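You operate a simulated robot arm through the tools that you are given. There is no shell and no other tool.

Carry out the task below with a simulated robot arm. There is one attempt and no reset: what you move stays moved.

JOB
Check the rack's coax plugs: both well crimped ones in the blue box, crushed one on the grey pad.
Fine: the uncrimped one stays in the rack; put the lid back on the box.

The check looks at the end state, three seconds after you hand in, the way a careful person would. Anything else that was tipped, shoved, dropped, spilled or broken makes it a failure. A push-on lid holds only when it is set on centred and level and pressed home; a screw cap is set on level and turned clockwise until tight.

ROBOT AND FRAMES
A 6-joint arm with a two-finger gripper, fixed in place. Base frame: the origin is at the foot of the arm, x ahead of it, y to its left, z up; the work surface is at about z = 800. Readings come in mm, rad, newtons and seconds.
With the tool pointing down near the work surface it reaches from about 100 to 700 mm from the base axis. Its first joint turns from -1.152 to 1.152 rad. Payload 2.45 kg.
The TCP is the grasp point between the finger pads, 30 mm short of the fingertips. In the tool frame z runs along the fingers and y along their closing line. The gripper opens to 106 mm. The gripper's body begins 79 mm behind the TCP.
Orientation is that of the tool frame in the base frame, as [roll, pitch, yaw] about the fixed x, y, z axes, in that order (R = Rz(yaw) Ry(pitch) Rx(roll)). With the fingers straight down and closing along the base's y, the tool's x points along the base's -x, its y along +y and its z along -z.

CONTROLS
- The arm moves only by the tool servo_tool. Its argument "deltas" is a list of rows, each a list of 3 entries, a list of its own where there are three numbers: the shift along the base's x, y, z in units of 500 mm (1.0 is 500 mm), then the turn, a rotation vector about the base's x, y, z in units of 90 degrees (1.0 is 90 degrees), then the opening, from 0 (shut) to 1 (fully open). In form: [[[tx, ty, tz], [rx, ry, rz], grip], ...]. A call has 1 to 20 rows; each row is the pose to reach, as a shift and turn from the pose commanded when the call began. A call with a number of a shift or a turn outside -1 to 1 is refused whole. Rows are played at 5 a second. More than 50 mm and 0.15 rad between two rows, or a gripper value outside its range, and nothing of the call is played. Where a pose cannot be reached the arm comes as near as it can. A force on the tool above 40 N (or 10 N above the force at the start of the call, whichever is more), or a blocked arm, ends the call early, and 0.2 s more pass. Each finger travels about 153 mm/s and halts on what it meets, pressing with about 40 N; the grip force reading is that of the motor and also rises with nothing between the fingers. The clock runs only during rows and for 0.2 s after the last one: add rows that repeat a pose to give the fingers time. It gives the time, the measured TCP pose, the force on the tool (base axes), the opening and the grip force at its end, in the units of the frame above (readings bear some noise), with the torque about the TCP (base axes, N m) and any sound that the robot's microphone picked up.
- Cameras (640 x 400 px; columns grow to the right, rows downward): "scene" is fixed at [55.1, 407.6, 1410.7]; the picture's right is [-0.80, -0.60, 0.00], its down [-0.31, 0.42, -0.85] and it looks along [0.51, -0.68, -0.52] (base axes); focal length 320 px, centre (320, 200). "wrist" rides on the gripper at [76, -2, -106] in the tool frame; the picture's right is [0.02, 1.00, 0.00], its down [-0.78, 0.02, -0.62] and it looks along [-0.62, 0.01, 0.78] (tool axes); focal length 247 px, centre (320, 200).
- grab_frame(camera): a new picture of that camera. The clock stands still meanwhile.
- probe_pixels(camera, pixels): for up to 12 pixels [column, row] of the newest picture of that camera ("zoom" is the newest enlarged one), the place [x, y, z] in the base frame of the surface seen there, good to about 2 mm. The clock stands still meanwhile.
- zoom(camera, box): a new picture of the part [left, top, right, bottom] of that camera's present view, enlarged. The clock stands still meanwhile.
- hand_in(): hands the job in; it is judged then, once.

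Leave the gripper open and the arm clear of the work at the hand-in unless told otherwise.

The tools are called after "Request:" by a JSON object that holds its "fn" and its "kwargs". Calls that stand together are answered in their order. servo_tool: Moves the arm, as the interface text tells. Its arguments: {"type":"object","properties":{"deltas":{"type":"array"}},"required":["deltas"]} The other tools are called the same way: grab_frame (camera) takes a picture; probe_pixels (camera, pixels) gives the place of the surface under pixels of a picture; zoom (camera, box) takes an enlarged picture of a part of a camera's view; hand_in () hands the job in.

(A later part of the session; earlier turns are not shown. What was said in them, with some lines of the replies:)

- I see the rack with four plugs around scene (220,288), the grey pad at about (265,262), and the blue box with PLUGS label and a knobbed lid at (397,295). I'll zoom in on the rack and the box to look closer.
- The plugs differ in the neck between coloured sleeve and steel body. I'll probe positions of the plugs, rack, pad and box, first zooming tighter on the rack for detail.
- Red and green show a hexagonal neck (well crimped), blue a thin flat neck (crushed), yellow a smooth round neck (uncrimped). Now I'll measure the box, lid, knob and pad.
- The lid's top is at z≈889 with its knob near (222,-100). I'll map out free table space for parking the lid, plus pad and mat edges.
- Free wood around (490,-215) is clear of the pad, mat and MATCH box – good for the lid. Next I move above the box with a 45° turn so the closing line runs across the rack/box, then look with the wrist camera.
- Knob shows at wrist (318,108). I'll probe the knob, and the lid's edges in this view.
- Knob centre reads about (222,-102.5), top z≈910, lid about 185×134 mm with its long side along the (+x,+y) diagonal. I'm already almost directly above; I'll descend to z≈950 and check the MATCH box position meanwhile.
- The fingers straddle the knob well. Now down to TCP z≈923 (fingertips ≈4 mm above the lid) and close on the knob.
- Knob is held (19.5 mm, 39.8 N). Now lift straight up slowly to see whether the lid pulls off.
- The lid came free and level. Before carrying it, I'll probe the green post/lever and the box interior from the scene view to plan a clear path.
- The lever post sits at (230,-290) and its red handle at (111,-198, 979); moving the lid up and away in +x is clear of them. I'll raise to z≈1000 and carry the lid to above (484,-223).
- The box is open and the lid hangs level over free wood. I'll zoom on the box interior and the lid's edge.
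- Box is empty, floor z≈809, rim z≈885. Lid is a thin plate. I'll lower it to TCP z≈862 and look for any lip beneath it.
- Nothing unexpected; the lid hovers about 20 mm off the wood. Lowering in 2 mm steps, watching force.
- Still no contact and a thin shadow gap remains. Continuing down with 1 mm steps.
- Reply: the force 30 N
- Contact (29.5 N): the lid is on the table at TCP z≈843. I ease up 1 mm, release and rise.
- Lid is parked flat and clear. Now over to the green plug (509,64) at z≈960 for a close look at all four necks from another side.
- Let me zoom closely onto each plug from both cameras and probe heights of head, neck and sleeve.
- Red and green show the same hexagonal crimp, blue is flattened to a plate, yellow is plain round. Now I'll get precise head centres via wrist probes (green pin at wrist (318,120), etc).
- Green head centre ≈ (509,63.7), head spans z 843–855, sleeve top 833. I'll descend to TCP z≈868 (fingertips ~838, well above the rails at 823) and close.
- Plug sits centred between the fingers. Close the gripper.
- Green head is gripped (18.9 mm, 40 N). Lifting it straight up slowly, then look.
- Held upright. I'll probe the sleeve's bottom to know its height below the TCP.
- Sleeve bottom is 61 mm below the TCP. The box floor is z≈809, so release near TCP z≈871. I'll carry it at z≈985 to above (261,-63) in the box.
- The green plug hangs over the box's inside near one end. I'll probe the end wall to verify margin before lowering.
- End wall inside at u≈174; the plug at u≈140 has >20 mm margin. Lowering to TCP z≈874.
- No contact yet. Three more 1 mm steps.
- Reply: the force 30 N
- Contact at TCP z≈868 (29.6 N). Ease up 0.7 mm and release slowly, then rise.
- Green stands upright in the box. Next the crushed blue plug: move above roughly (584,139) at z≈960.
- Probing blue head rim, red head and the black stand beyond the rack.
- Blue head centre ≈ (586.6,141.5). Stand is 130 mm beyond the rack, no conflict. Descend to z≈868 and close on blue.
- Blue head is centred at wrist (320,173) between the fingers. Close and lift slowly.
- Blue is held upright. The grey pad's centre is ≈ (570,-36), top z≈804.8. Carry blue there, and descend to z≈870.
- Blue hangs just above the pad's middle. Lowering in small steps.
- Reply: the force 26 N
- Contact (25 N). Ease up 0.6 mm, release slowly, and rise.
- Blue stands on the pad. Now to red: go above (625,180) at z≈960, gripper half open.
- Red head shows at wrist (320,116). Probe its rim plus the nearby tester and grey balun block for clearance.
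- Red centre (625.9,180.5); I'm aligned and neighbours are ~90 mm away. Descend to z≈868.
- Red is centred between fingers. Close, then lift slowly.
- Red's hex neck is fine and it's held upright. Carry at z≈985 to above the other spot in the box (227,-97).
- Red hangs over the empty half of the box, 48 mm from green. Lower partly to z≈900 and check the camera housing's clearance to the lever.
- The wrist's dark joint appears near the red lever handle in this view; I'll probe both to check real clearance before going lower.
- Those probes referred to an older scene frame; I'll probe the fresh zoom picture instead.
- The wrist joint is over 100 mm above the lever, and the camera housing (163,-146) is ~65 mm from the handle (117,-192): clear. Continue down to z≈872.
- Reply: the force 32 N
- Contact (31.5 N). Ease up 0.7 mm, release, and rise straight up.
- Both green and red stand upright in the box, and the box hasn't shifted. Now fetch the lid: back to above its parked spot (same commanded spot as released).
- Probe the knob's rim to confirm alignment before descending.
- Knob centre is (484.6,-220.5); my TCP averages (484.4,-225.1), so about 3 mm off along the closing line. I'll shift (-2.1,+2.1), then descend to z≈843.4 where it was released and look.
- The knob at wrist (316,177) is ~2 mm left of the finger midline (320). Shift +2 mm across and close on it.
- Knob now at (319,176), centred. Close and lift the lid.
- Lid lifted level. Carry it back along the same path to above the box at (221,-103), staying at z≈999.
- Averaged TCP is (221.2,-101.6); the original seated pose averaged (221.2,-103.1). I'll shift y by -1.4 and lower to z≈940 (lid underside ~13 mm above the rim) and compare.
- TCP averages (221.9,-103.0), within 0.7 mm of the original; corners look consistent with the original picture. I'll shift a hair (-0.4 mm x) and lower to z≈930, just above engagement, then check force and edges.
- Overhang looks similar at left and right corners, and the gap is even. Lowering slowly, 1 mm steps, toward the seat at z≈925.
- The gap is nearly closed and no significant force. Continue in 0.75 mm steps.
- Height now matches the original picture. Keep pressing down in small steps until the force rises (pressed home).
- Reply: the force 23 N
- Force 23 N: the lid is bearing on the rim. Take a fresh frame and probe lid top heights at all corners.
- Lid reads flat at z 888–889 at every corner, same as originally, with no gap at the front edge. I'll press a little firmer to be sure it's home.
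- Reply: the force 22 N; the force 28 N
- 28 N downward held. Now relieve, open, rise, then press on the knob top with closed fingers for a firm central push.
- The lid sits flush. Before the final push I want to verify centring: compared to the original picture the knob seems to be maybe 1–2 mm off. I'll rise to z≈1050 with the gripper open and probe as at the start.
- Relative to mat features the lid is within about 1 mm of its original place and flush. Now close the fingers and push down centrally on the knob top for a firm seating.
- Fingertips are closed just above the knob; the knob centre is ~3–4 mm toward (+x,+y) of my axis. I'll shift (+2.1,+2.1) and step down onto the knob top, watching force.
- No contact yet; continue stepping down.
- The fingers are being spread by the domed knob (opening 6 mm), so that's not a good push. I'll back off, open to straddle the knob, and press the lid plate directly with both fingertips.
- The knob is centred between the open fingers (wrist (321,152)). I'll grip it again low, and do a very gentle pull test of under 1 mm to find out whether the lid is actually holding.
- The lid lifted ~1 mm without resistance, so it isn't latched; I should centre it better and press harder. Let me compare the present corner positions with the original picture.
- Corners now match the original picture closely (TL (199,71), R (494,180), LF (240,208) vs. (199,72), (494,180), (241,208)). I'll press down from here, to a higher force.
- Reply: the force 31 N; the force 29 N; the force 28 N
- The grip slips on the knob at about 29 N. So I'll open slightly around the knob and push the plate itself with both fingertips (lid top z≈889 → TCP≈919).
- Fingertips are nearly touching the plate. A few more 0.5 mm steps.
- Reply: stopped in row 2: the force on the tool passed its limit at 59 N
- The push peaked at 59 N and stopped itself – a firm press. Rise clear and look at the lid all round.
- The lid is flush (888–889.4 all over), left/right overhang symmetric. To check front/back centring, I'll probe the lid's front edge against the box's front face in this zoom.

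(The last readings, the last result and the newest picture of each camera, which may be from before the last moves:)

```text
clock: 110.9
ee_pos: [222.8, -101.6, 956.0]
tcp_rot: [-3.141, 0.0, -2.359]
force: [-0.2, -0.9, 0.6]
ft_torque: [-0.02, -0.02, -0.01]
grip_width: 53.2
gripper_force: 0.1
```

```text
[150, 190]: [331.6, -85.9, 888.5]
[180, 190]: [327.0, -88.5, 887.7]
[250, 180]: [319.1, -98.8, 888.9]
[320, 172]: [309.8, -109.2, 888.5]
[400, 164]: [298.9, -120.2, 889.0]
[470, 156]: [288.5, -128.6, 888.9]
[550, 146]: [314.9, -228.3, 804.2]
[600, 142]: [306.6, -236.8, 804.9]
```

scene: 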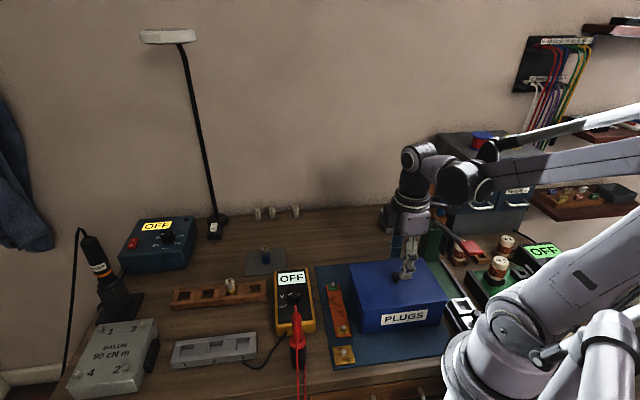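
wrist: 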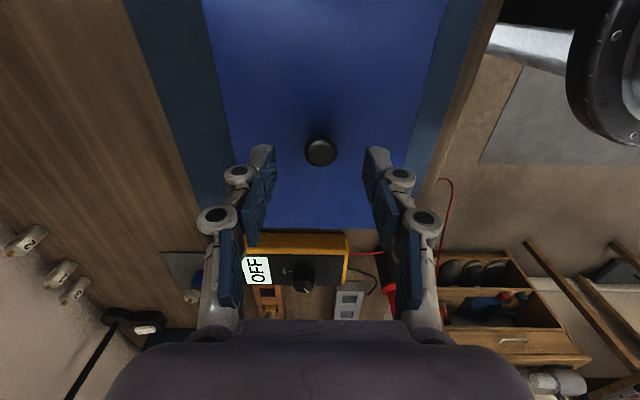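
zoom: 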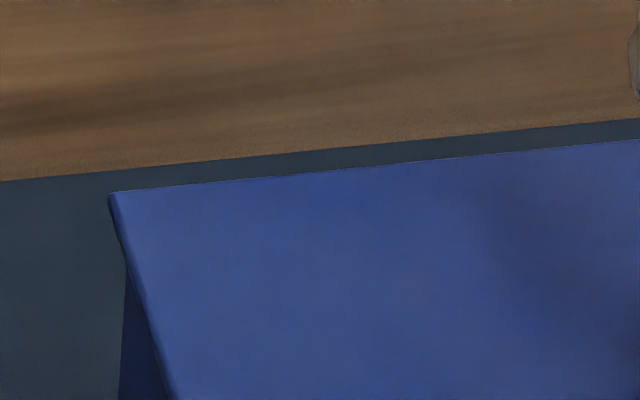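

Front overhang ≈3 mm, rear ≈2–2.5 mm, left/right symmetric: the lid is centred, level, and pressed home. Now raise the arm straight up and retreat to near its start pose with the gripper open.

Request:
{"fn": "servo_tool", "kwargs": {"deltas": [[[0, 0, 0.04], [0, 0, 0], 0.6], [[0, 0, 0.1], [0, 0, 0], 0.8], [[0, 0, 0.17], [0, 0, 0], 1.0], [[0.03, 0.02, 0.23], [0, 0, 0], 1.0], [[0.08, 0.05, 0.28], [0, 0, 0], 1.0], [[0.14, 0.08, 0.29], [0, 0, 0], 1.0], [[0.2, 0.12, 0.29], [0, 0, 0], 1.0], [[0.21, 0.124, 0.29], [0, 0, 0], 1.0], [[0.21, 0.124, 0.29], [0, 0, 0], 1.0]]}}

Request:
{"fn": "grab_frame", "kwargs": {"camera": "scene"}}

Request:
{"fn": "grab_frame", "kwargs": {"camera": "wrist"}}

Request:
{"fn": "zoom", "kwargs": {"camera": "scene", "box": [345, 250, 455, 340]}}

Request:
{"fn": "zoom", "kwargs": {"camera": "scene", "box": [160, 200, 330, 320]}}

```text
clock: 112.9
ee_pos: [327.7, -39.7, 1101.7]
tcp_rot: [-3.141, -0.001, -2.358]
force: [0.6, 0.3, -0.9]
ft_torque: [0.0, 0.01, -0.02]
grip_width: 106.3
gripper_force: 0.1
```

```text
taken
```

scene: 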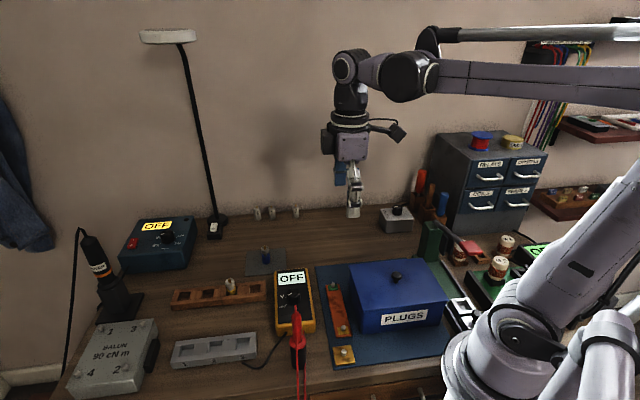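

```text
taken
```

wrist: 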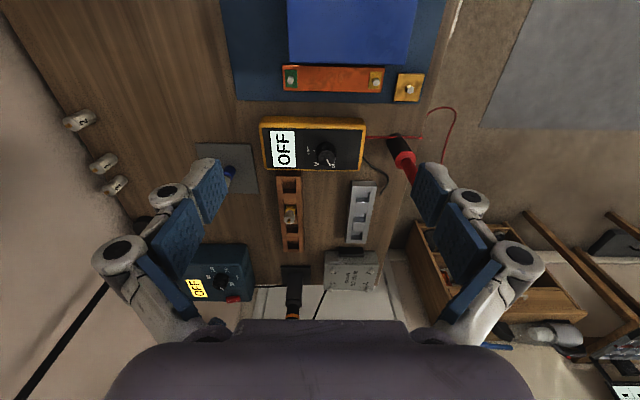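

```text
4.44 times, centred on (400, 295) of scene
```

zoom: 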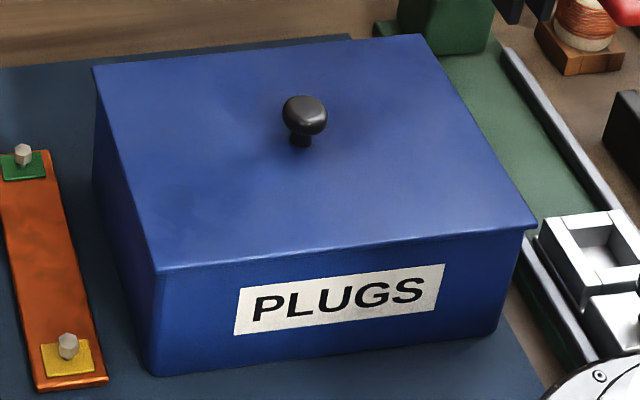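

```text
3.33 times, centred on (245, 260) of scene
```

zoom: 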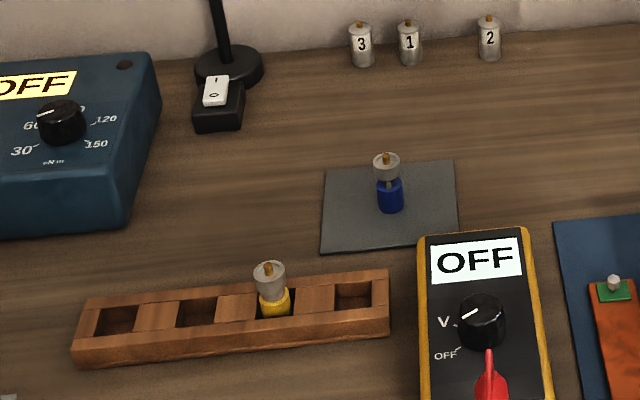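

Everything else looks right: blue upright on the pad, yellow in its rack, nothing disturbed. The knob is still roughly 1–2 mm toward the front compared with the first picture ((303,115) vs (307,112) in the zoom), so I'd rather go back, check gently whether the lid holds, and fine-tune. Return to above the knob.

Request:
{"fn": "servo_tool", "kwargs": {"deltas": [[[-0.03, -0.018, -0.01], [0, 0, 0], 0.8], [[-0.09, -0.053, -0.03], [0, 0, 0], 0.6], [[-0.15, -0.088, -0.06], [0, 0, 0], 0.5], [[-0.2, -0.118, -0.1], [0, 0, 0], 0.5], [[-0.21, -0.124, -0.16], [0, 0, 0], 0.5], [[-0.21, -0.124, -0.22], [0, 0, 0], 0.5], [[-0.21, -0.124, -0.28], [0, 0, 0], 0.5], [[-0.21, -0.124, -0.3], [0, 0, 0], 0.5], [[-0.21, -0.124, -0.3], [0, 0, 0], 0.5]]}}

Request:
{"fn": "servo_tool", "kwargs": {"deltas": [[[0, 0, -0.02], [0, 0, 0], 0.5], [[0, 0, -0.04], [0, 0, 0], 0.5], [[0, 0, -0.055], [0, 0, 0], 0.5], [[0, 0, -0.055], [0, 0, 0], 0.5]]}}

Request:
{"fn": "zoom", "kwargs": {"camera": "wrist", "box": [240, 110, 400, 230]}}

```text
clock: 114.9
ee_pos: [223.7, -102.6, 950.8]
tcp_rot: [-3.141, -0.001, -2.358]
force: [-0.3, 0.0, 0.6]
ft_torque: [-0.03, -0.01, -0.01]
grip_width: 52.9
gripper_force: 0.0
```

```text
clock: 115.9
ee_pos: [224.0, -100.9, 922.9]
tcp_rot: [-3.141, 0.0, -2.358]
force: [-0.2, -0.4, -0.4]
ft_torque: [-0.01, 0.06, 0.05]
grip_width: 53.2
gripper_force: 0.0
```

```text
3.33 times, centred on (320, 170) of wrist
```

zoom: 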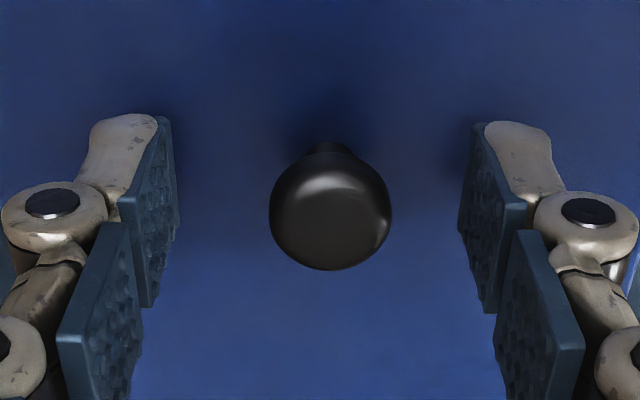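

The knob (zoom x=330) is ~1.9 mm to the -v side of the finger midline (319). Closing here, after a 0.6 mm correction, will draw the lid about 1.3 mm back toward its original place. Close and read the forces.

Request:
{"fn": "servo_tool", "kwargs": {"deltas": [[[-0.0008, 0.0008, 0], [0, 0, 0], 0.5], [[-0.0008, 0.0008, 0], [0, 0, 0], 0.3], [[-0.0008, 0.0008, 0], [0, 0, 0], 0.1], [[-0.0008, 0.0008, 0], [0, 0, 0], 0.05], [[-0.0008, 0.0008, 0], [0, 0, 0], 0.05]]}}

Request:
{"fn": "servo_tool", "kwargs": {"deltas": [[[0, 0, 0.0003], [0, 0, 0], 0.05], [[0, 0, 0.0003], [0, 0, 0], 0.05]]}}

Request:
{"fn": "servo_tool", "kwargs": {"deltas": [[[0, 0, 0.0003], [0, 0, 0], 0.05], [[0, 0, 0.0003], [0, 0, 0], 0.05]]}}

Request:
{"fn": "zoom", "kwargs": {"camera": "scene", "box": [345, 250, 455, 340]}}

```text
clock: 117.1
ee_pos: [223.2, -102.1, 923.9]
tcp_rot: [-3.141, 0.0, -2.356]
force: [0.3, 0.0, 0.9]
ft_torque: [-0.01, -0.01, 0.01]
grip_width: 19.0
gripper_force: 40.5
```

```text
clock: 117.7
ee_pos: [224.2, -102.3, 922.6]
tcp_rot: [3.141, 0.0, -2.356]
force: [-0.1, -0.5, 0.2]
ft_torque: [-0.01, 0.0, -0.01]
grip_width: 19.3
gripper_force: 40.4
```

```text
clock: 118.3
ee_pos: [223.5, -102.9, 923.4]
tcp_rot: [3.14, 0.0, -2.356]
force: [0.2, -0.4, 0.4]
ft_torque: [0.01, 0.0, -0.02]
grip_width: 19.2
gripper_force: 40.1
```

```text
4.44 times, centred on (400, 295) of scene
```

zoom: 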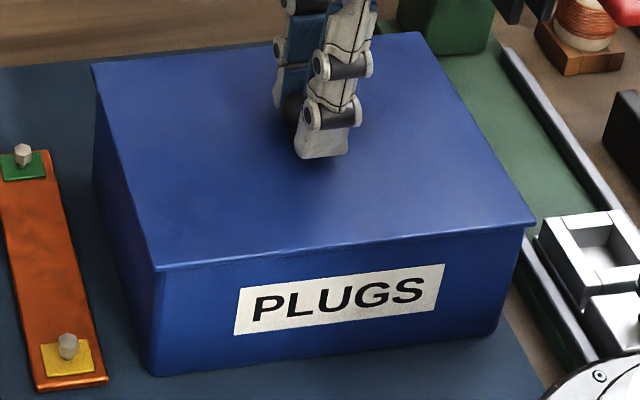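

No resistance: the lid isn't latched and slid back with the closing, so it now matches in the front/back direction. I'll lift it ~1 mm (lip still inside) and feel for the lip's wall contacts along the long axis, to find the true centre.

Request:
{"fn": "servo_tool", "kwargs": {"deltas": [[[0, 0, 0.0014], [0, 0, 0], 0.05], [[0, 0, 0.0014], [0, 0, 0], 0.05], [[0, 0, 0.0014], [0, 0, 0], 0.05]]}}

Request:
{"fn": "servo_tool", "kwargs": {"deltas": [[[-0.0007, -0.0007, 0], [0, 0, 0], 0.05], [[-0.0014, -0.0014, 0], [0, 0, 0], 0.05], [[-0.0014, -0.0014, 0], [0, 0, 0], 0.05]]}}

Request:
{"fn": "zoom", "kwargs": {"camera": "scene", "box": [415, 280, 465, 311]}}

```text
clock: 119.1
ee_pos: [224.2, -101.9, 925.4]
tcp_rot: [-3.141, 0.0, -2.359]
force: [-0.5, 0.1, -0.9]
ft_torque: [0.01, 0.01, -0.02]
grip_width: 19.4
gripper_force: 40.3
```

```text
clock: 119.9
ee_pos: [223.7, -101.8, 925.0]
tcp_rot: [3.14, 0.0, -2.357]
force: [0.5, 0.0, -0.7]
ft_torque: [0.0, -0.04, 0.03]
grip_width: 19.3
gripper_force: 40.3
```

```text
12.80 times, centred on (440, 296) of scene
```

zoom: 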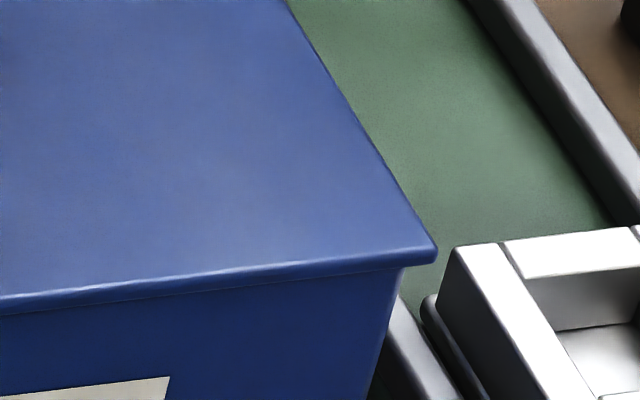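

Corner at (438,256), no contact. Continue -u in 0.5 mm steps.

Request:
{"fn": "servo_tool", "kwargs": {"deltas": [[[-0.0007, -0.0007, 0], [0, 0, 0], 0.05], [[-0.0007, -0.0007, 0], [0, 0, 0], 0.05]]}}

Request:
{"fn": "servo_tool", "kwargs": {"deltas": [[[-0.0007, -0.0007, 0], [0, 0, 0], 0.05], [[-0.0007, -0.0007, 0], [0, 0, 0], 0.05]]}}

Request:
{"fn": "servo_tool", "kwargs": {"deltas": [[[-0.0007, -0.0007, 0], [0, 0, 0], 0.05], [[-0.0007, -0.0007, 0], [0, 0, 0], 0.05]]}}

Request:
{"fn": "zoom", "kwargs": {"camera": "scene", "box": [415, 280, 465, 311]}}

```text
clock: 120.5
ee_pos: [222.1, -102.0, 924.3]
tcp_rot: [-3.141, 0.001, -2.357]
force: [-0.4, 0.3, 1.2]
ft_torque: [0.03, -0.01, -0.06]
grip_width: 19.1
gripper_force: 40.1
```

```text
clock: 121.1
ee_pos: [222.8, -102.2, 924.7]
tcp_rot: [3.141, -0.001, -2.359]
force: [0.0, 0.1, 0.2]
ft_torque: [-0.04, 0.02, 0.0]
grip_width: 19.4
gripper_force: 40.2
```

```text
clock: 121.7
ee_pos: [221.5, -102.6, 924.9]
tcp_rot: [-3.142, 0.0, -2.359]
force: [0.6, 1.1, 0.4]
ft_torque: [-0.01, 0.03, -0.01]
grip_width: 19.3
gripper_force: 40.5
```

```text
12.80 times, centred on (440, 296) of scene
```

zoom: 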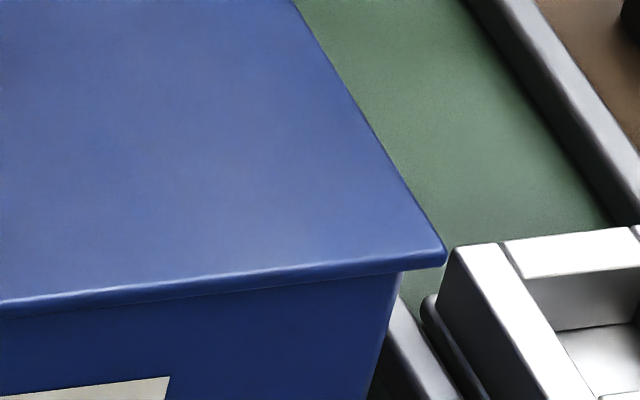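

Request:
{"fn": "servo_tool", "kwargs": {"deltas": [[[-0.0007, -0.0007, 0], [0, 0, 0], 0.05], [[-0.0007, -0.0007, 0], [0, 0, 0], 0.05]]}}

Request:
{"fn": "servo_tool", "kwargs": {"deltas": [[[-0.0007, -0.0007, 0], [0, 0, 0], 0.05], [[-0.0007, -0.0007, 0], [0, 0, 0], 0.05]]}}

Request:
{"fn": "zoom", "kwargs": {"camera": "scene", "box": [415, 280, 465, 311]}}

Request:
{"fn": "zoom", "kwargs": {"camera": "scene", "box": [340, 290, 390, 321]}}

```text
clock: 122.3
ee_pos: [220.6, -102.9, 924.7]
tcp_rot: [-3.141, 0.0, -2.358]
force: [0.0, 0.8, 0.3]
ft_torque: [-0.01, 0.01, 0.0]
grip_width: 19.4
gripper_force: 39.4
```

```text
clock: 122.9
ee_pos: [221.9, -104.2, 923.7]
tcp_rot: [3.142, 0.0, -2.356]
force: [2.0, 1.3, 1.5]
ft_torque: [0.07, -0.07, 0.05]
grip_width: 19.2
gripper_force: 40.1
```

```text
12.80 times, centred on (440, 296) of scene
```

zoom: 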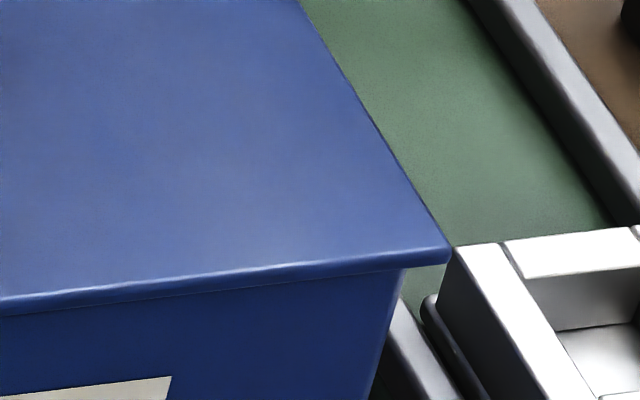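

```text
12.80 times, centred on (365, 306) of scene
```

zoom: 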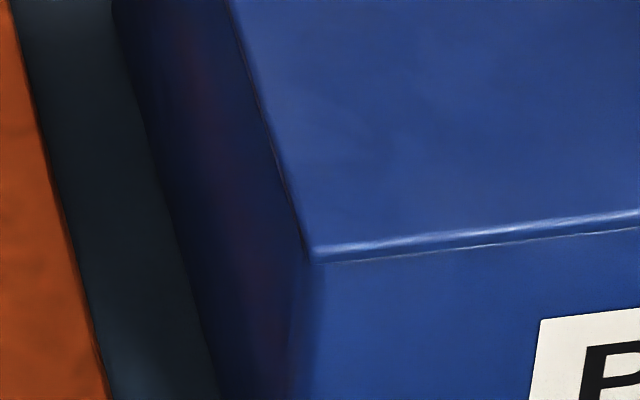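

Contact on the -u side at corner x≈450 (≈2.3 N). Now find the +u side: move back 3 mm, then step.

Request:
{"fn": "servo_tool", "kwargs": {"deltas": [[[0.0014, 0.0014, 0], [0, 0, 0], 0.05], [[0.0028, 0.0028, 0], [0, 0, 0], 0.05], [[0.0042, 0.0042, 0], [0, 0, 0], 0.05], [[0.0042, 0.0042, 0], [0, 0, 0], 0.05]]}}

Request:
{"fn": "servo_tool", "kwargs": {"deltas": [[[0.0007, 0.0007, 0], [0, 0, 0], 0.05], [[0.0007, 0.0007, 0], [0, 0, 0], 0.05]]}}

Request:
{"fn": "servo_tool", "kwargs": {"deltas": [[[0.0007, 0.0007, 0], [0, 0, 0], 0.05], [[0.0007, 0.0007, 0], [0, 0, 0], 0.05]]}}

Request:
{"fn": "zoom", "kwargs": {"camera": "scene", "box": [415, 280, 465, 311]}}

```text
clock: 123.9
ee_pos: [223.1, -102.1, 924.8]
tcp_rot: [3.141, 0.0, -2.356]
force: [-1.0, -0.4, -0.1]
ft_torque: [-0.03, 0.09, -0.01]
grip_width: 19.4
gripper_force: 40.3
```

```text
clock: 124.5
ee_pos: [224.2, -101.8, 925.3]
tcp_rot: [-3.141, 0.0, -2.355]
force: [-2.6, -1.0, -0.3]
ft_torque: [-0.04, 0.06, 0.0]
grip_width: 19.2
gripper_force: 39.8
```

```text
clock: 125.1
ee_pos: [224.4, -101.1, 924.9]
tcp_rot: [-3.14, 0.002, -2.355]
force: [-1.5, -2.0, 0.0]
ft_torque: [-0.07, 0.03, 0.01]
grip_width: 19.3
gripper_force: 40.4
```

```text
12.80 times, centred on (440, 296) of scene
```

zoom: 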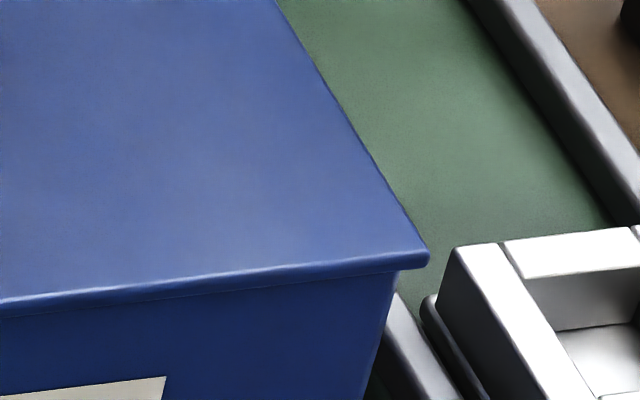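

Contact on the +u side too (and the box crept ~0.7 mm with it; label corner 170→166). So total play is ~3 mm. I'll go back -u 3.6 mm to nudge the box back where it was, then move +1.5 mm to centre.

Request:
{"fn": "servo_tool", "kwargs": {"deltas": [[[-0.0014, -0.0014, 0], [0, 0, 0], 0.05], [[-0.0028, -0.0028, 0], [0, 0, 0], 0.05], [[-0.0042, -0.0042, 0], [0, 0, 0], 0.05], [[-0.0046, -0.0046, 0], [0, 0, 0], 0.05], [[-0.005, -0.005, 0], [0, 0, 0], 0.05], [[-0.005, -0.005, 0], [0, 0, 0], 0.05]]}}

Request:
{"fn": "zoom", "kwargs": {"camera": "scene", "box": [415, 280, 465, 311]}}

```text
clock: 126.5
ee_pos: [222.2, -102.8, 924.5]
tcp_rot: [3.14, 0.003, -2.358]
force: [-0.7, 0.1, 0.5]
ft_torque: [0.02, -0.05, 0.0]
grip_width: 19.3
gripper_force: 40.3
```

```text
12.80 times, centred on (440, 296) of scene
```

zoom: 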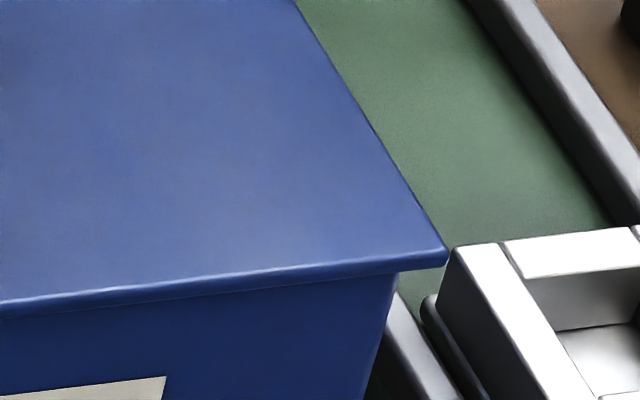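

Label corner still at 166, lid corner 447 – near contact. Push on by 0.4 mm steps to bring the box back.

Request:
{"fn": "servo_tool", "kwargs": {"deltas": [[[-0.0006, -0.0006, 0], [0, 0, 0], 0.05], [[-0.0006, -0.0006, 0], [0, 0, 0], 0.05]]}}

Request:
{"fn": "servo_tool", "kwargs": {"deltas": [[[-0.0006, -0.0006, 0], [0, 0, 0], 0.05], [[-0.0006, -0.0006, 0], [0, 0, 0], 0.05]]}}

Request:
{"fn": "zoom", "kwargs": {"camera": "scene", "box": [415, 280, 465, 311]}}

```text
clock: 127.1
ee_pos: [220.5, -102.9, 924.6]
tcp_rot: [-3.141, 0.001, -2.355]
force: [1.8, 2.8, 0.1]
ft_torque: [0.06, -0.08, 0.02]
grip_width: 19.5
gripper_force: 39.9
```

```text
clock: 127.7
ee_pos: [220.7, -103.2, 924.7]
tcp_rot: [3.141, 0.002, -2.358]
force: [1.2, 2.7, 0.1]
ft_torque: [0.09, -0.04, -0.03]
grip_width: 19.5
gripper_force: 40.3
```

```text
12.80 times, centred on (440, 296) of scene
```

zoom: 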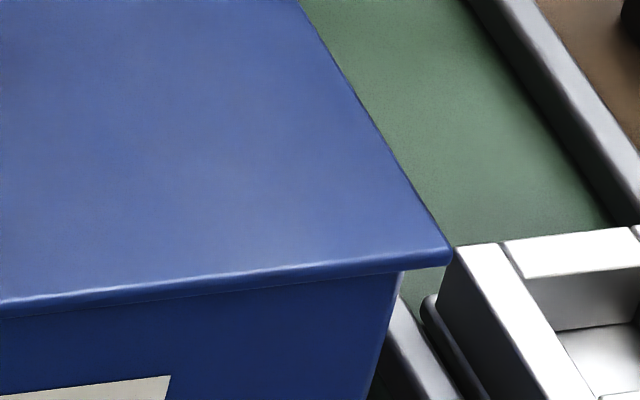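

Box is back in place (label corner 170) and lid at the -u stop. Move +1.55 mm to the middle, then probe the short axis the same way.

Request:
{"fn": "servo_tool", "kwargs": {"deltas": [[[0.0011, 0.0011, 0], [0, 0, 0], 0.05], [[0.0022, 0.0022, 0], [0, 0, 0], 0.05], [[0.0022, 0.0022, 0], [0, 0, 0], 0.05]]}}

Request:
{"fn": "servo_tool", "kwargs": {"deltas": [[[0.0006, -0.0006, 0], [0, 0, 0], 0.05], [[0.0006, -0.0006, 0], [0, 0, 0], 0.05]]}}

Request:
{"fn": "servo_tool", "kwargs": {"deltas": [[[0.0006, -0.0006, 0], [0, 0, 0], 0.05], [[0.0006, -0.0006, 0], [0, 0, 0], 0.05]]}}

Request:
{"fn": "zoom", "kwargs": {"camera": "scene", "box": [415, 280, 465, 311]}}

```text
clock: 128.5
ee_pos: [221.9, -101.1, 924.9]
tcp_rot: [-3.141, 0.001, -2.358]
force: [1.1, 0.0, 0.7]
ft_torque: [0.0, 0.01, 0.02]
grip_width: 19.4
gripper_force: 40.0
```

```text
clock: 129.1
ee_pos: [222.6, -101.5, 924.8]
tcp_rot: [-3.141, 0.0, -2.356]
force: [-0.4, -0.3, -0.3]
ft_torque: [-0.01, -0.02, 0.0]
grip_width: 19.5
gripper_force: 40.0
```

```text
clock: 129.7
ee_pos: [222.1, -102.2, 924.7]
tcp_rot: [3.141, -0.001, -2.358]
force: [0.0, 0.0, 0.4]
ft_torque: [0.02, 0.01, -0.01]
grip_width: 19.5
gripper_force: 40.1
```

```text
12.80 times, centred on (440, 296) of scene
```

zoom: 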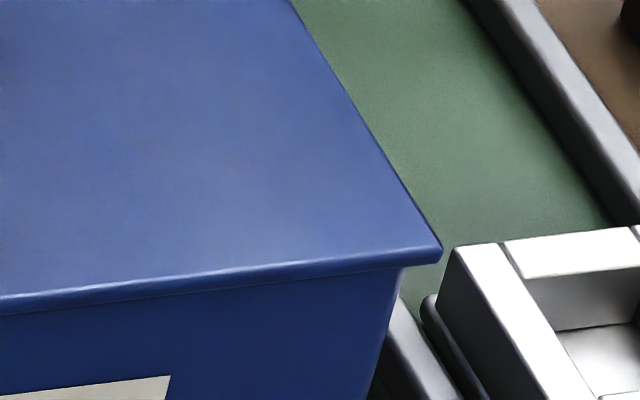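

Long-axis centring is good (corner 441, label 170). Continue +v until contact.

Request:
{"fn": "servo_tool", "kwargs": {"deltas": [[[0.0006, -0.0006, 0], [0, 0, 0], 0.05], [[0.0006, -0.0006, 0], [0, 0, 0], 0.05]]}}

Request:
{"fn": "servo_tool", "kwargs": {"deltas": [[[0.0006, -0.0006, 0], [0, 0, 0], 0.05], [[0.0006, -0.0006, 0], [0, 0, 0], 0.05]]}}

Request:
{"fn": "servo_tool", "kwargs": {"deltas": [[[0.0006, -0.0006, 0], [0, 0, 0], 0.05], [[0.0006, -0.0006, 0], [0, 0, 0], 0.05]]}}

```text
clock: 130.3
ee_pos: [223.8, -104.2, 924.7]
tcp_rot: [-3.141, -0.002, -2.359]
force: [0.0, 0.9, -0.2]
ft_torque: [0.0, 0.0, -0.01]
grip_width: 19.5
gripper_force: 39.8
```

```text
clock: 130.9
ee_pos: [224.0, -103.2, 925.5]
tcp_rot: [-3.14, 0.001, -2.357]
force: [0.7, 0.5, 0.0]
ft_torque: [0.02, -0.01, 0.02]
grip_width: 19.2
gripper_force: 40.3
```

```text
clock: 131.5
ee_pos: [223.6, -104.5, 924.7]
tcp_rot: [-3.141, -0.002, -2.356]
force: [0.2, 0.6, -0.6]
ft_torque: [-0.02, -0.03, 0.01]
grip_width: 19.4
gripper_force: 40.1
```

Request:
{"fn": "servo_tool", "kwargs": {"deltas": [[[0.0006, -0.0006, 0], [0, 0, 0], 0.05], [[0.0006, -0.0006, 0], [0, 0, 0], 0.05]]}}

Request:
{"fn": "servo_tool", "kwargs": {"deltas": [[[0.0006, -0.0006, 0], [0, 0, 0], 0.05], [[0.0006, -0.0006, 0], [0, 0, 0], 0.05]]}}

Request:
{"fn": "zoom", "kwargs": {"camera": "scene", "box": [345, 250, 455, 340]}}

Request:
{"fn": "zoom", "kwargs": {"camera": "scene", "box": [415, 280, 465, 311]}}

```text
clock: 132.1
ee_pos: [224.1, -104.1, 925.5]
tcp_rot: [3.14, 0.0, -2.358]
force: [-1.5, 2.3, 0.2]
ft_torque: [0.06, 0.04, 0.0]
grip_width: 19.2
gripper_force: 40.5
```

```text
clock: 132.7
ee_pos: [224.1, -104.6, 924.7]
tcp_rot: [-3.141, 0.0, -2.359]
force: [-1.7, 1.8, -0.5]
ft_torque: [0.1, 0.03, 0.02]
grip_width: 19.4
gripper_force: 39.7
```

```text
4.44 times, centred on (400, 295) of scene
```

zoom: 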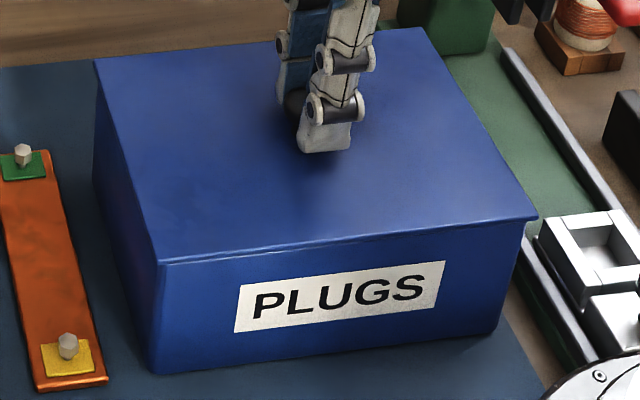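

```text
12.80 times, centred on (440, 296) of scene
```

zoom: 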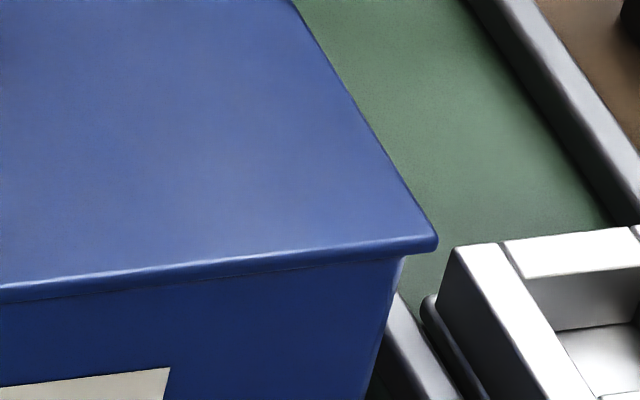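

Contact on the +v side; the box crept along ~1.3 mm (label corner now (168,370) vs (170,377)). I'll move -v to the opposite stop and nudge the box back until the label corner returns to (170,377).

Request:
{"fn": "servo_tool", "kwargs": {"deltas": [[[-0.0012, 0.0012, 0], [0, 0, 0], 0.05], [[-0.0024, 0.0024, 0], [0, 0, 0], 0.05], [[-0.003, 0.003, 0], [0, 0, 0], 0.05], [[-0.003, 0.003, 0], [0, 0, 0], 0.05]]}}

Request:
{"fn": "servo_tool", "kwargs": {"deltas": [[[-0.0006, 0.0006, 0], [0, 0, 0], 0.05], [[-0.0006, 0.0006, 0], [0, 0, 0], 0.05]]}}

Request:
{"fn": "zoom", "kwargs": {"camera": "scene", "box": [415, 280, 465, 311]}}

```text
clock: 133.7
ee_pos: [222.1, -103.0, 924.3]
tcp_rot: [-3.141, 0.0, -2.356]
force: [0.3, 0.2, -0.6]
ft_torque: [-0.02, 0.01, 0.0]
grip_width: 19.3
gripper_force: 40.0
```

```text
clock: 134.3
ee_pos: [222.2, -103.1, 924.5]
tcp_rot: [3.141, 0.001, -2.358]
force: [1.0, 0.2, -0.1]
ft_torque: [-0.04, 0.04, -0.02]
grip_width: 19.3
gripper_force: 40.0
```

```text
12.80 times, centred on (440, 296) of scene
```

zoom: 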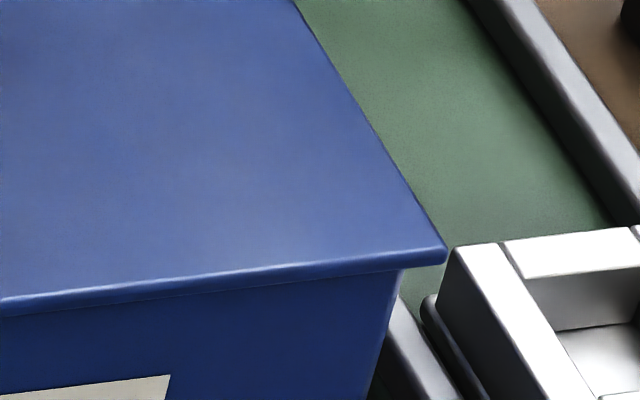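

The box is back at its original position (label corner (170,376)). Continue -v in small steps to find the other stop.

Request:
{"fn": "servo_tool", "kwargs": {"deltas": [[[-0.0006, 0.0006, 0], [0, 0, 0], 0.05], [[-0.0006, 0.0006, 0], [0, 0, 0], 0.05]]}}

Request:
{"fn": "servo_tool", "kwargs": {"deltas": [[[-0.0006, 0.0006, 0], [0, 0, 0], 0.05], [[-0.0006, 0.0006, 0], [0, 0, 0], 0.05]]}}

Request:
{"fn": "zoom", "kwargs": {"camera": "scene", "box": [415, 280, 465, 311]}}

```text
clock: 134.9
ee_pos: [222.3, -102.3, 923.9]
tcp_rot: [3.141, -0.001, -2.357]
force: [-0.1, 0.3, 0.8]
ft_torque: [0.01, -0.01, -0.02]
grip_width: 19.2
gripper_force: 39.8
```

```text
clock: 135.5
ee_pos: [221.5, -102.2, 925.4]
tcp_rot: [3.141, 0.0, -2.356]
force: [0.1, 0.0, 1.0]
ft_torque: [0.01, 0.0, 0.01]
grip_width: 19.2
gripper_force: 39.5
```

```text
12.80 times, centred on (440, 296) of scene
```

zoom: 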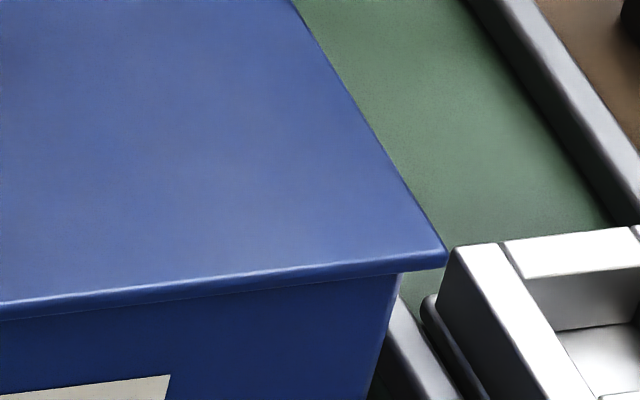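

Request:
{"fn": "servo_tool", "kwargs": {"deltas": [[[-0.0006, 0.0006, 0], [0, 0, 0], 0.05], [[-0.0006, 0.0006, 0], [0, 0, 0], 0.05]]}}

Request:
{"fn": "servo_tool", "kwargs": {"deltas": [[[-0.0006, 0.0006, 0], [0, 0, 0], 0.05], [[-0.0006, 0.0006, 0], [0, 0, 0], 0.05]]}}

Request:
{"fn": "servo_tool", "kwargs": {"deltas": [[[-0.0006, 0.0006, 0], [0, 0, 0], 0.05], [[-0.0006, 0.0006, 0], [0, 0, 0], 0.05]]}}

Request:
{"fn": "zoom", "kwargs": {"camera": "scene", "box": [415, 280, 465, 311]}}

```text
clock: 136.1
ee_pos: [221.6, -103.3, 924.3]
tcp_rot: [-3.141, 0.0, -2.358]
force: [0.4, -0.4, -0.5]
ft_torque: [-0.02, -0.05, -0.04]
grip_width: 19.1
gripper_force: 40.5
```

```text
clock: 136.7
ee_pos: [220.6, -101.5, 925.3]
tcp_rot: [3.141, -0.001, -2.357]
force: [0.2, -1.8, 0.0]
ft_torque: [-0.06, -0.02, -0.04]
grip_width: 19.0
gripper_force: 40.0
```

```text
clock: 137.3
ee_pos: [221.5, -101.0, 924.2]
tcp_rot: [-3.141, 0.0, -2.356]
force: [-0.1, -2.3, 0.5]
ft_torque: [-0.11, -0.02, -0.05]
grip_width: 19.2
gripper_force: 40.0
```

```text
12.80 times, centred on (440, 296) of scene
```

zoom: 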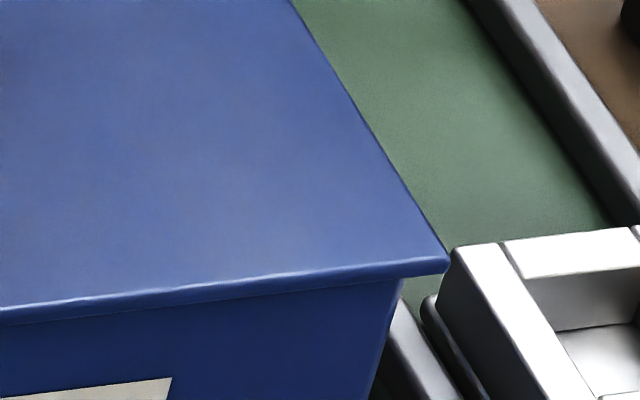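

-v contact found too. The play along the short axis runs from about S-1.1 to S+2.2 mm, so the centre is 2.25 mm back from here. Move there and check the corner (target x≈441 with label at 170).

Request:
{"fn": "servo_tool", "kwargs": {"deltas": [[[0.0012, -0.0012, 0], [0, 0, 0], 0.05], [[0.0024, -0.0024, 0], [0, 0, 0], 0.05], [[0.0032, -0.0032, 0], [0, 0, 0], 0.05], [[0.0032, -0.0032, 0], [0, 0, 0], 0.05]]}}

Request:
{"fn": "zoom", "kwargs": {"camera": "scene", "box": [415, 280, 465, 311]}}

Request:
{"fn": "zoom", "kwargs": {"camera": "scene", "box": [340, 290, 390, 321]}}

```text
clock: 138.3
ee_pos: [222.8, -102.7, 923.0]
tcp_rot: [3.141, -0.002, -2.36]
force: [-0.7, 0.8, -1.1]
ft_torque: [0.01, 0.0, -0.02]
grip_width: 19.3
gripper_force: 39.9
```

```text
12.80 times, centred on (440, 296) of scene
```

zoom: 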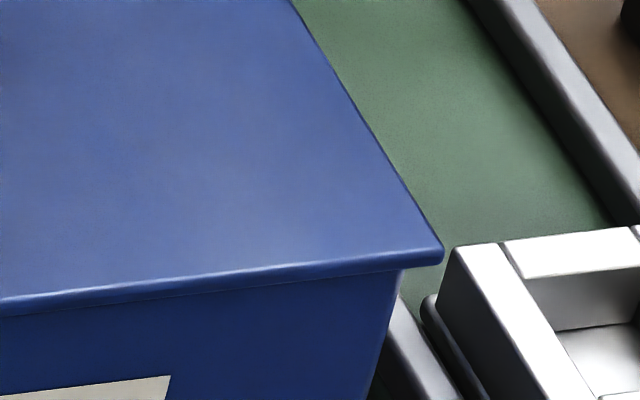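

```text
12.80 times, centred on (365, 306) of scene
```

zoom: 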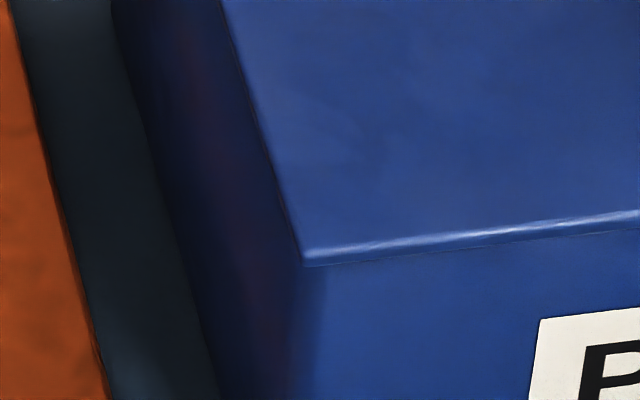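

Corner at 444, target 441: shift +0.4 mm along +u, then lower the 1 mm onto the rim and press lightly with the grip.

Request:
{"fn": "servo_tool", "kwargs": {"deltas": [[[0.0006, 0.0006, 0], [0, 0, 0], 0.05], [[0.0006, 0.0006, -0.001], [0, 0, 0], 0.05], [[0.0006, 0.0006, -0.002], [0, 0, 0], 0.05], [[0.0006, 0.0006, -0.0024], [0, 0, 0], 0.05], [[0.0006, 0.0006, -0.0024], [0, 0, 0], 0.05]]}}

Request:
{"fn": "servo_tool", "kwargs": {"deltas": [[[0, 0, -0.0006], [0, 0, 0], 0.05], [[0, 0, -0.0006], [0, 0, 0], 0.05]]}}

Request:
{"fn": "zoom", "kwargs": {"camera": "scene", "box": [415, 280, 465, 311]}}

```text
clock: 139.5
ee_pos: [222.8, -101.7, 923.4]
tcp_rot: [-3.14, -0.001, -2.359]
force: [0.2, -1.0, 0.4]
ft_torque: [-0.02, 0.02, -0.02]
grip_width: 19.0
gripper_force: 40.2
```

```text
clock: 140.1
ee_pos: [223.7, -101.8, 923.2]
tcp_rot: [3.141, 0.001, -2.356]
force: [0.7, 0.3, 0.2]
ft_torque: [0.01, -0.04, 0.0]
grip_width: 19.1
gripper_force: 39.9
```

```text
12.80 times, centred on (440, 296) of scene
```

zoom: 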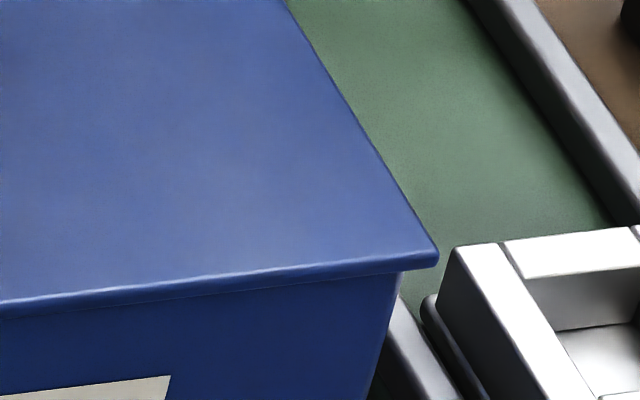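

Good (corner 438–439; within 0.4 mm). Continue lowering until it bears on the rim.

Request:
{"fn": "servo_tool", "kwargs": {"deltas": [[[0, 0, -0.001], [0, 0, 0], 0.05], [[0, 0, -0.001], [0, 0, 0], 0.05]]}}

Request:
{"fn": "servo_tool", "kwargs": {"deltas": [[[0, 0, -0.001], [0, 0, 0], 0.05], [[0, 0, -0.001], [0, 0, 0], 0.05]]}}

```text
clock: 140.7
ee_pos: [222.2, -102.8, 923.7]
tcp_rot: [-3.141, 0.001, -2.358]
force: [-0.6, -0.1, 0.4]
ft_torque: [0.0, 0.02, -0.01]
grip_width: 19.2
gripper_force: 40.1
```

```text
clock: 141.3
ee_pos: [222.6, -103.6, 921.6]
tcp_rot: [3.14, 0.001, -2.357]
force: [-5.8, 0.6, 29.3]
ft_torque: [0.08, 0.03, -0.01]
grip_width: 19.2
gripper_force: 40.5
```

Bearing at 29 N. Relieve, open the fingers, and check the lid's place.

Request:
{"fn": "servo_tool", "kwargs": {"deltas": [[[0, 0, 0.001], [0, 0, 0], 0.05], [[0, 0, 0.001], [0, 0, 0], 0.12], [[0, 0, 0.001], [0, 0, 0], 0.25], [[0, 0, 0.001], [0, 0, 0], 0.35], [[0, 0, 0.001], [0, 0, 0], 0.35]]}}

Request:
{"fn": "zoom", "kwargs": {"camera": "scene", "box": [415, 280, 465, 311]}}

Request:
{"fn": "zoom", "kwargs": {"camera": "scene", "box": [345, 250, 455, 340]}}

```text
clock: 142.5
ee_pos: [222.7, -103.0, 923.4]
tcp_rot: [-3.142, -0.001, -2.356]
force: [1.1, 0.0, -0.3]
ft_torque: [-0.02, 0.04, -0.02]
grip_width: 37.0
gripper_force: 0.0
```

```text
12.80 times, centred on (440, 296) of scene
```

zoom: 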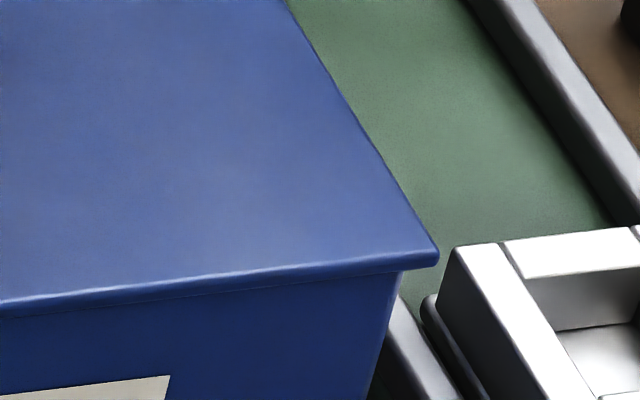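

```text
4.44 times, centred on (400, 295) of scene
```

zoom: 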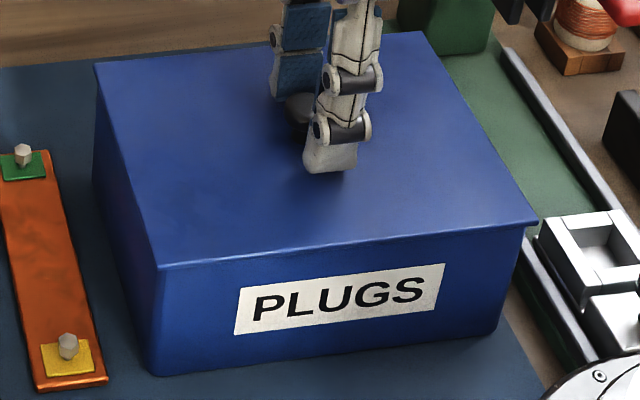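

Lid is seated and centred by feel. Now a last firm press on the plate with both open fingertips straddling the knob.

Request:
{"fn": "servo_tool", "kwargs": {"deltas": [[[0, 0, -0.005], [0, 0, 0], 0.35], [[0, 0, -0.01], [0, 0, 0], 0.35], [[0, 0, -0.012], [0, 0, 0], 0.35], [[0, 0, -0.012], [0, 0, 0], 0.35]]}}

Request:
{"fn": "servo_tool", "kwargs": {"deltas": [[[0, 0, -0.001], [0, 0, 0], 0.35], [[0, 0, -0.001], [0, 0, 0], 0.35]]}}

Request:
{"fn": "servo_tool", "kwargs": {"deltas": [[[0, 0, -0.0008], [0, 0, 0], 0.35], [[0, 0, -0.0008], [0, 0, 0], 0.35]]}}

```text
clock: 143.5
ee_pos: [221.4, -102.7, 917.4]
tcp_rot: [-3.141, 0.0, -2.358]
force: [0.0, 0.0, 4.3]
ft_torque: [0.0, 0.02, 0.0]
grip_width: 37.3
gripper_force: 0.1
```

```text
clock: 144.1
ee_pos: [222.3, -103.6, 916.8]
tcp_rot: [-3.141, 0.002, -2.356]
force: [0.8, 0.3, 15.1]
ft_torque: [0.06, 0.03, 0.02]
grip_width: 37.0
gripper_force: 0.0
```

```text
clock: 144.6
ee_pos: [223.6, -104.4, 915.3]
tcp_rot: [-3.141, 0.0, -2.359]
force: [-0.7, 0.1, 4.1]
ft_torque: [0.0, 0.03, -0.01]
grip_width: 37.2
gripper_force: 0.1
stopped in row 2: the force on the tool passed its limit at 61 N (the readings are from after the stop); the commanded pose is now the measured one
```

Pressed firmly again (peak 61 N). Rise clear and check the lid.

Request:
{"fn": "servo_tool", "kwargs": {"deltas": [[[0, 0, 0.01], [0, 0, 0], 0.4], [[0, 0, 0.04], [0, 0, 0], 0.5], [[0, 0, 0.1], [0, 0, 0], 0.6], [[0, 0, 0.18], [0, 0, 0], 0.8], [[0, 0, 0.25], [0, 0, 0], 1.0], [[0.05, 0.03, 0.32], [0, 0, 0], 1.0], [[0.12, 0.07, 0.36], [0, 0, 0], 1.0], [[0.18, 0.11, 0.37], [0, 0, 0], 1.0], [[0.21, 0.127, 0.37], [0, 0, 0], 1.0], [[0.21, 0.127, 0.37], [0, 0, 0], 1.0]]}}

Request:
{"fn": "grab_frame", "kwargs": {"camera": "scene"}}

Request:
{"fn": "zoom", "kwargs": {"camera": "scene", "box": [345, 250, 455, 340]}}

Request:
{"fn": "probe_pixels", "kwargs": {"camera": "scene", "pixels": [[353, 267], [418, 260], [443, 297], [368, 307], [361, 264], [370, 285], [420, 280], [385, 304], [425, 270], [358, 276], [430, 298], [400, 303]]}}

Request:
{"fn": "zoom", "kwargs": {"camera": "scene", "box": [415, 280, 465, 311]}}

Request:
{"fn": "zoom", "kwargs": {"camera": "scene", "box": [340, 290, 390, 321]}}

```text
clock: 146.8
ee_pos: [329.8, -41.0, 1103.0]
tcp_rot: [3.14, -0.002, -2.358]
force: [0.9, 0.3, -0.1]
ft_torque: [0.01, -0.04, -0.03]
grip_width: 106.0
gripper_force: 0.1
```

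```text
taken
```

scene: 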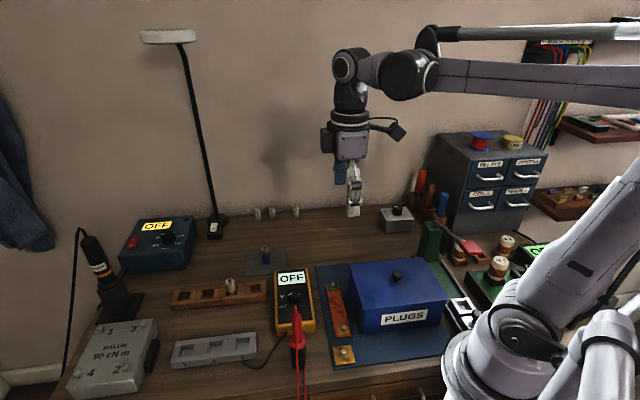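

```text
4.44 times, centred on (400, 295) of scene
```

zoom: 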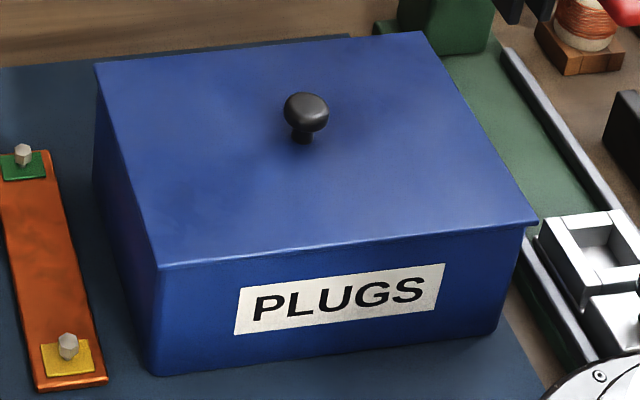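

```text
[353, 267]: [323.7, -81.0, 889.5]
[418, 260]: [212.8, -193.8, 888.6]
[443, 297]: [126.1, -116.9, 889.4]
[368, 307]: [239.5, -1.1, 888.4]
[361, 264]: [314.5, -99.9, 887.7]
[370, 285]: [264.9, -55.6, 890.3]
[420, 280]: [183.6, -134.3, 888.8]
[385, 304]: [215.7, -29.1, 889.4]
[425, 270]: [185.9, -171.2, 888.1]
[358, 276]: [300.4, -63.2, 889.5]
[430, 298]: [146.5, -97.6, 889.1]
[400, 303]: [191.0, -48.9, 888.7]
```

```text
12.80 times, centred on (440, 296) of scene
```

zoom: 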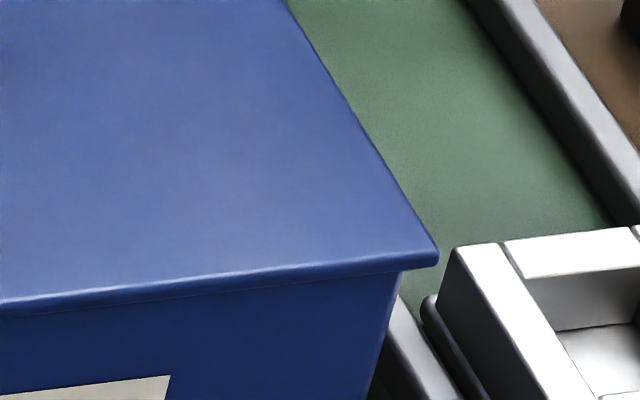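

```text
12.80 times, centred on (365, 306) of scene
```

zoom: 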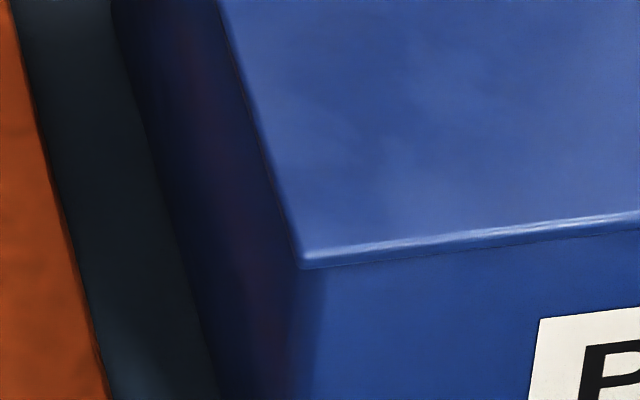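

The lid now matches the original picture almost exactly (knob (306,111) vs (307,112), corners within 1–2 zoom px), flat at z≈889 all over. Blue stands on the grey pad, yellow stays in the rack, red and green are in the box, and the arm is clear with the gripper open. Handing in.

Request:
{"fn": "hand_in", "kwargs": {}}

```text
The job is handed in.
```

The job is handed in. The plugs are where you asked and the lid is back on the box, though it lifted freely in the pull tests I made.

- **Blue box:** the red and green plugs (hexagonal crimps) were both standing upright when I last saw them, before the lid went on.
- **Grey pad:** the blue plug, whose neck is crushed flat, stands upright near the middle.
- **Rack:** the yellow plug, which is uncrimped, was left in its slot.
- **Lid:**
  - I first put it on slightly off-centre, and it lifted freely when I pulled gently on the knob. I then centred it by feeling for the wall contacts and pressed it down again, with a peak of about 60 N.
  - It now sits flat and level and matches its position in the first picture to within about half a millimetre.
  - I did not repeat the pull test after that last press, so I can't say whether it grips or just rests in place.

While centring the lid, the box shifted by about a millimetre and tilted slightly. I moved it back until its label lined up with where it had been. I saw nothing else disturbed, and the arm is clear with the gripper open.
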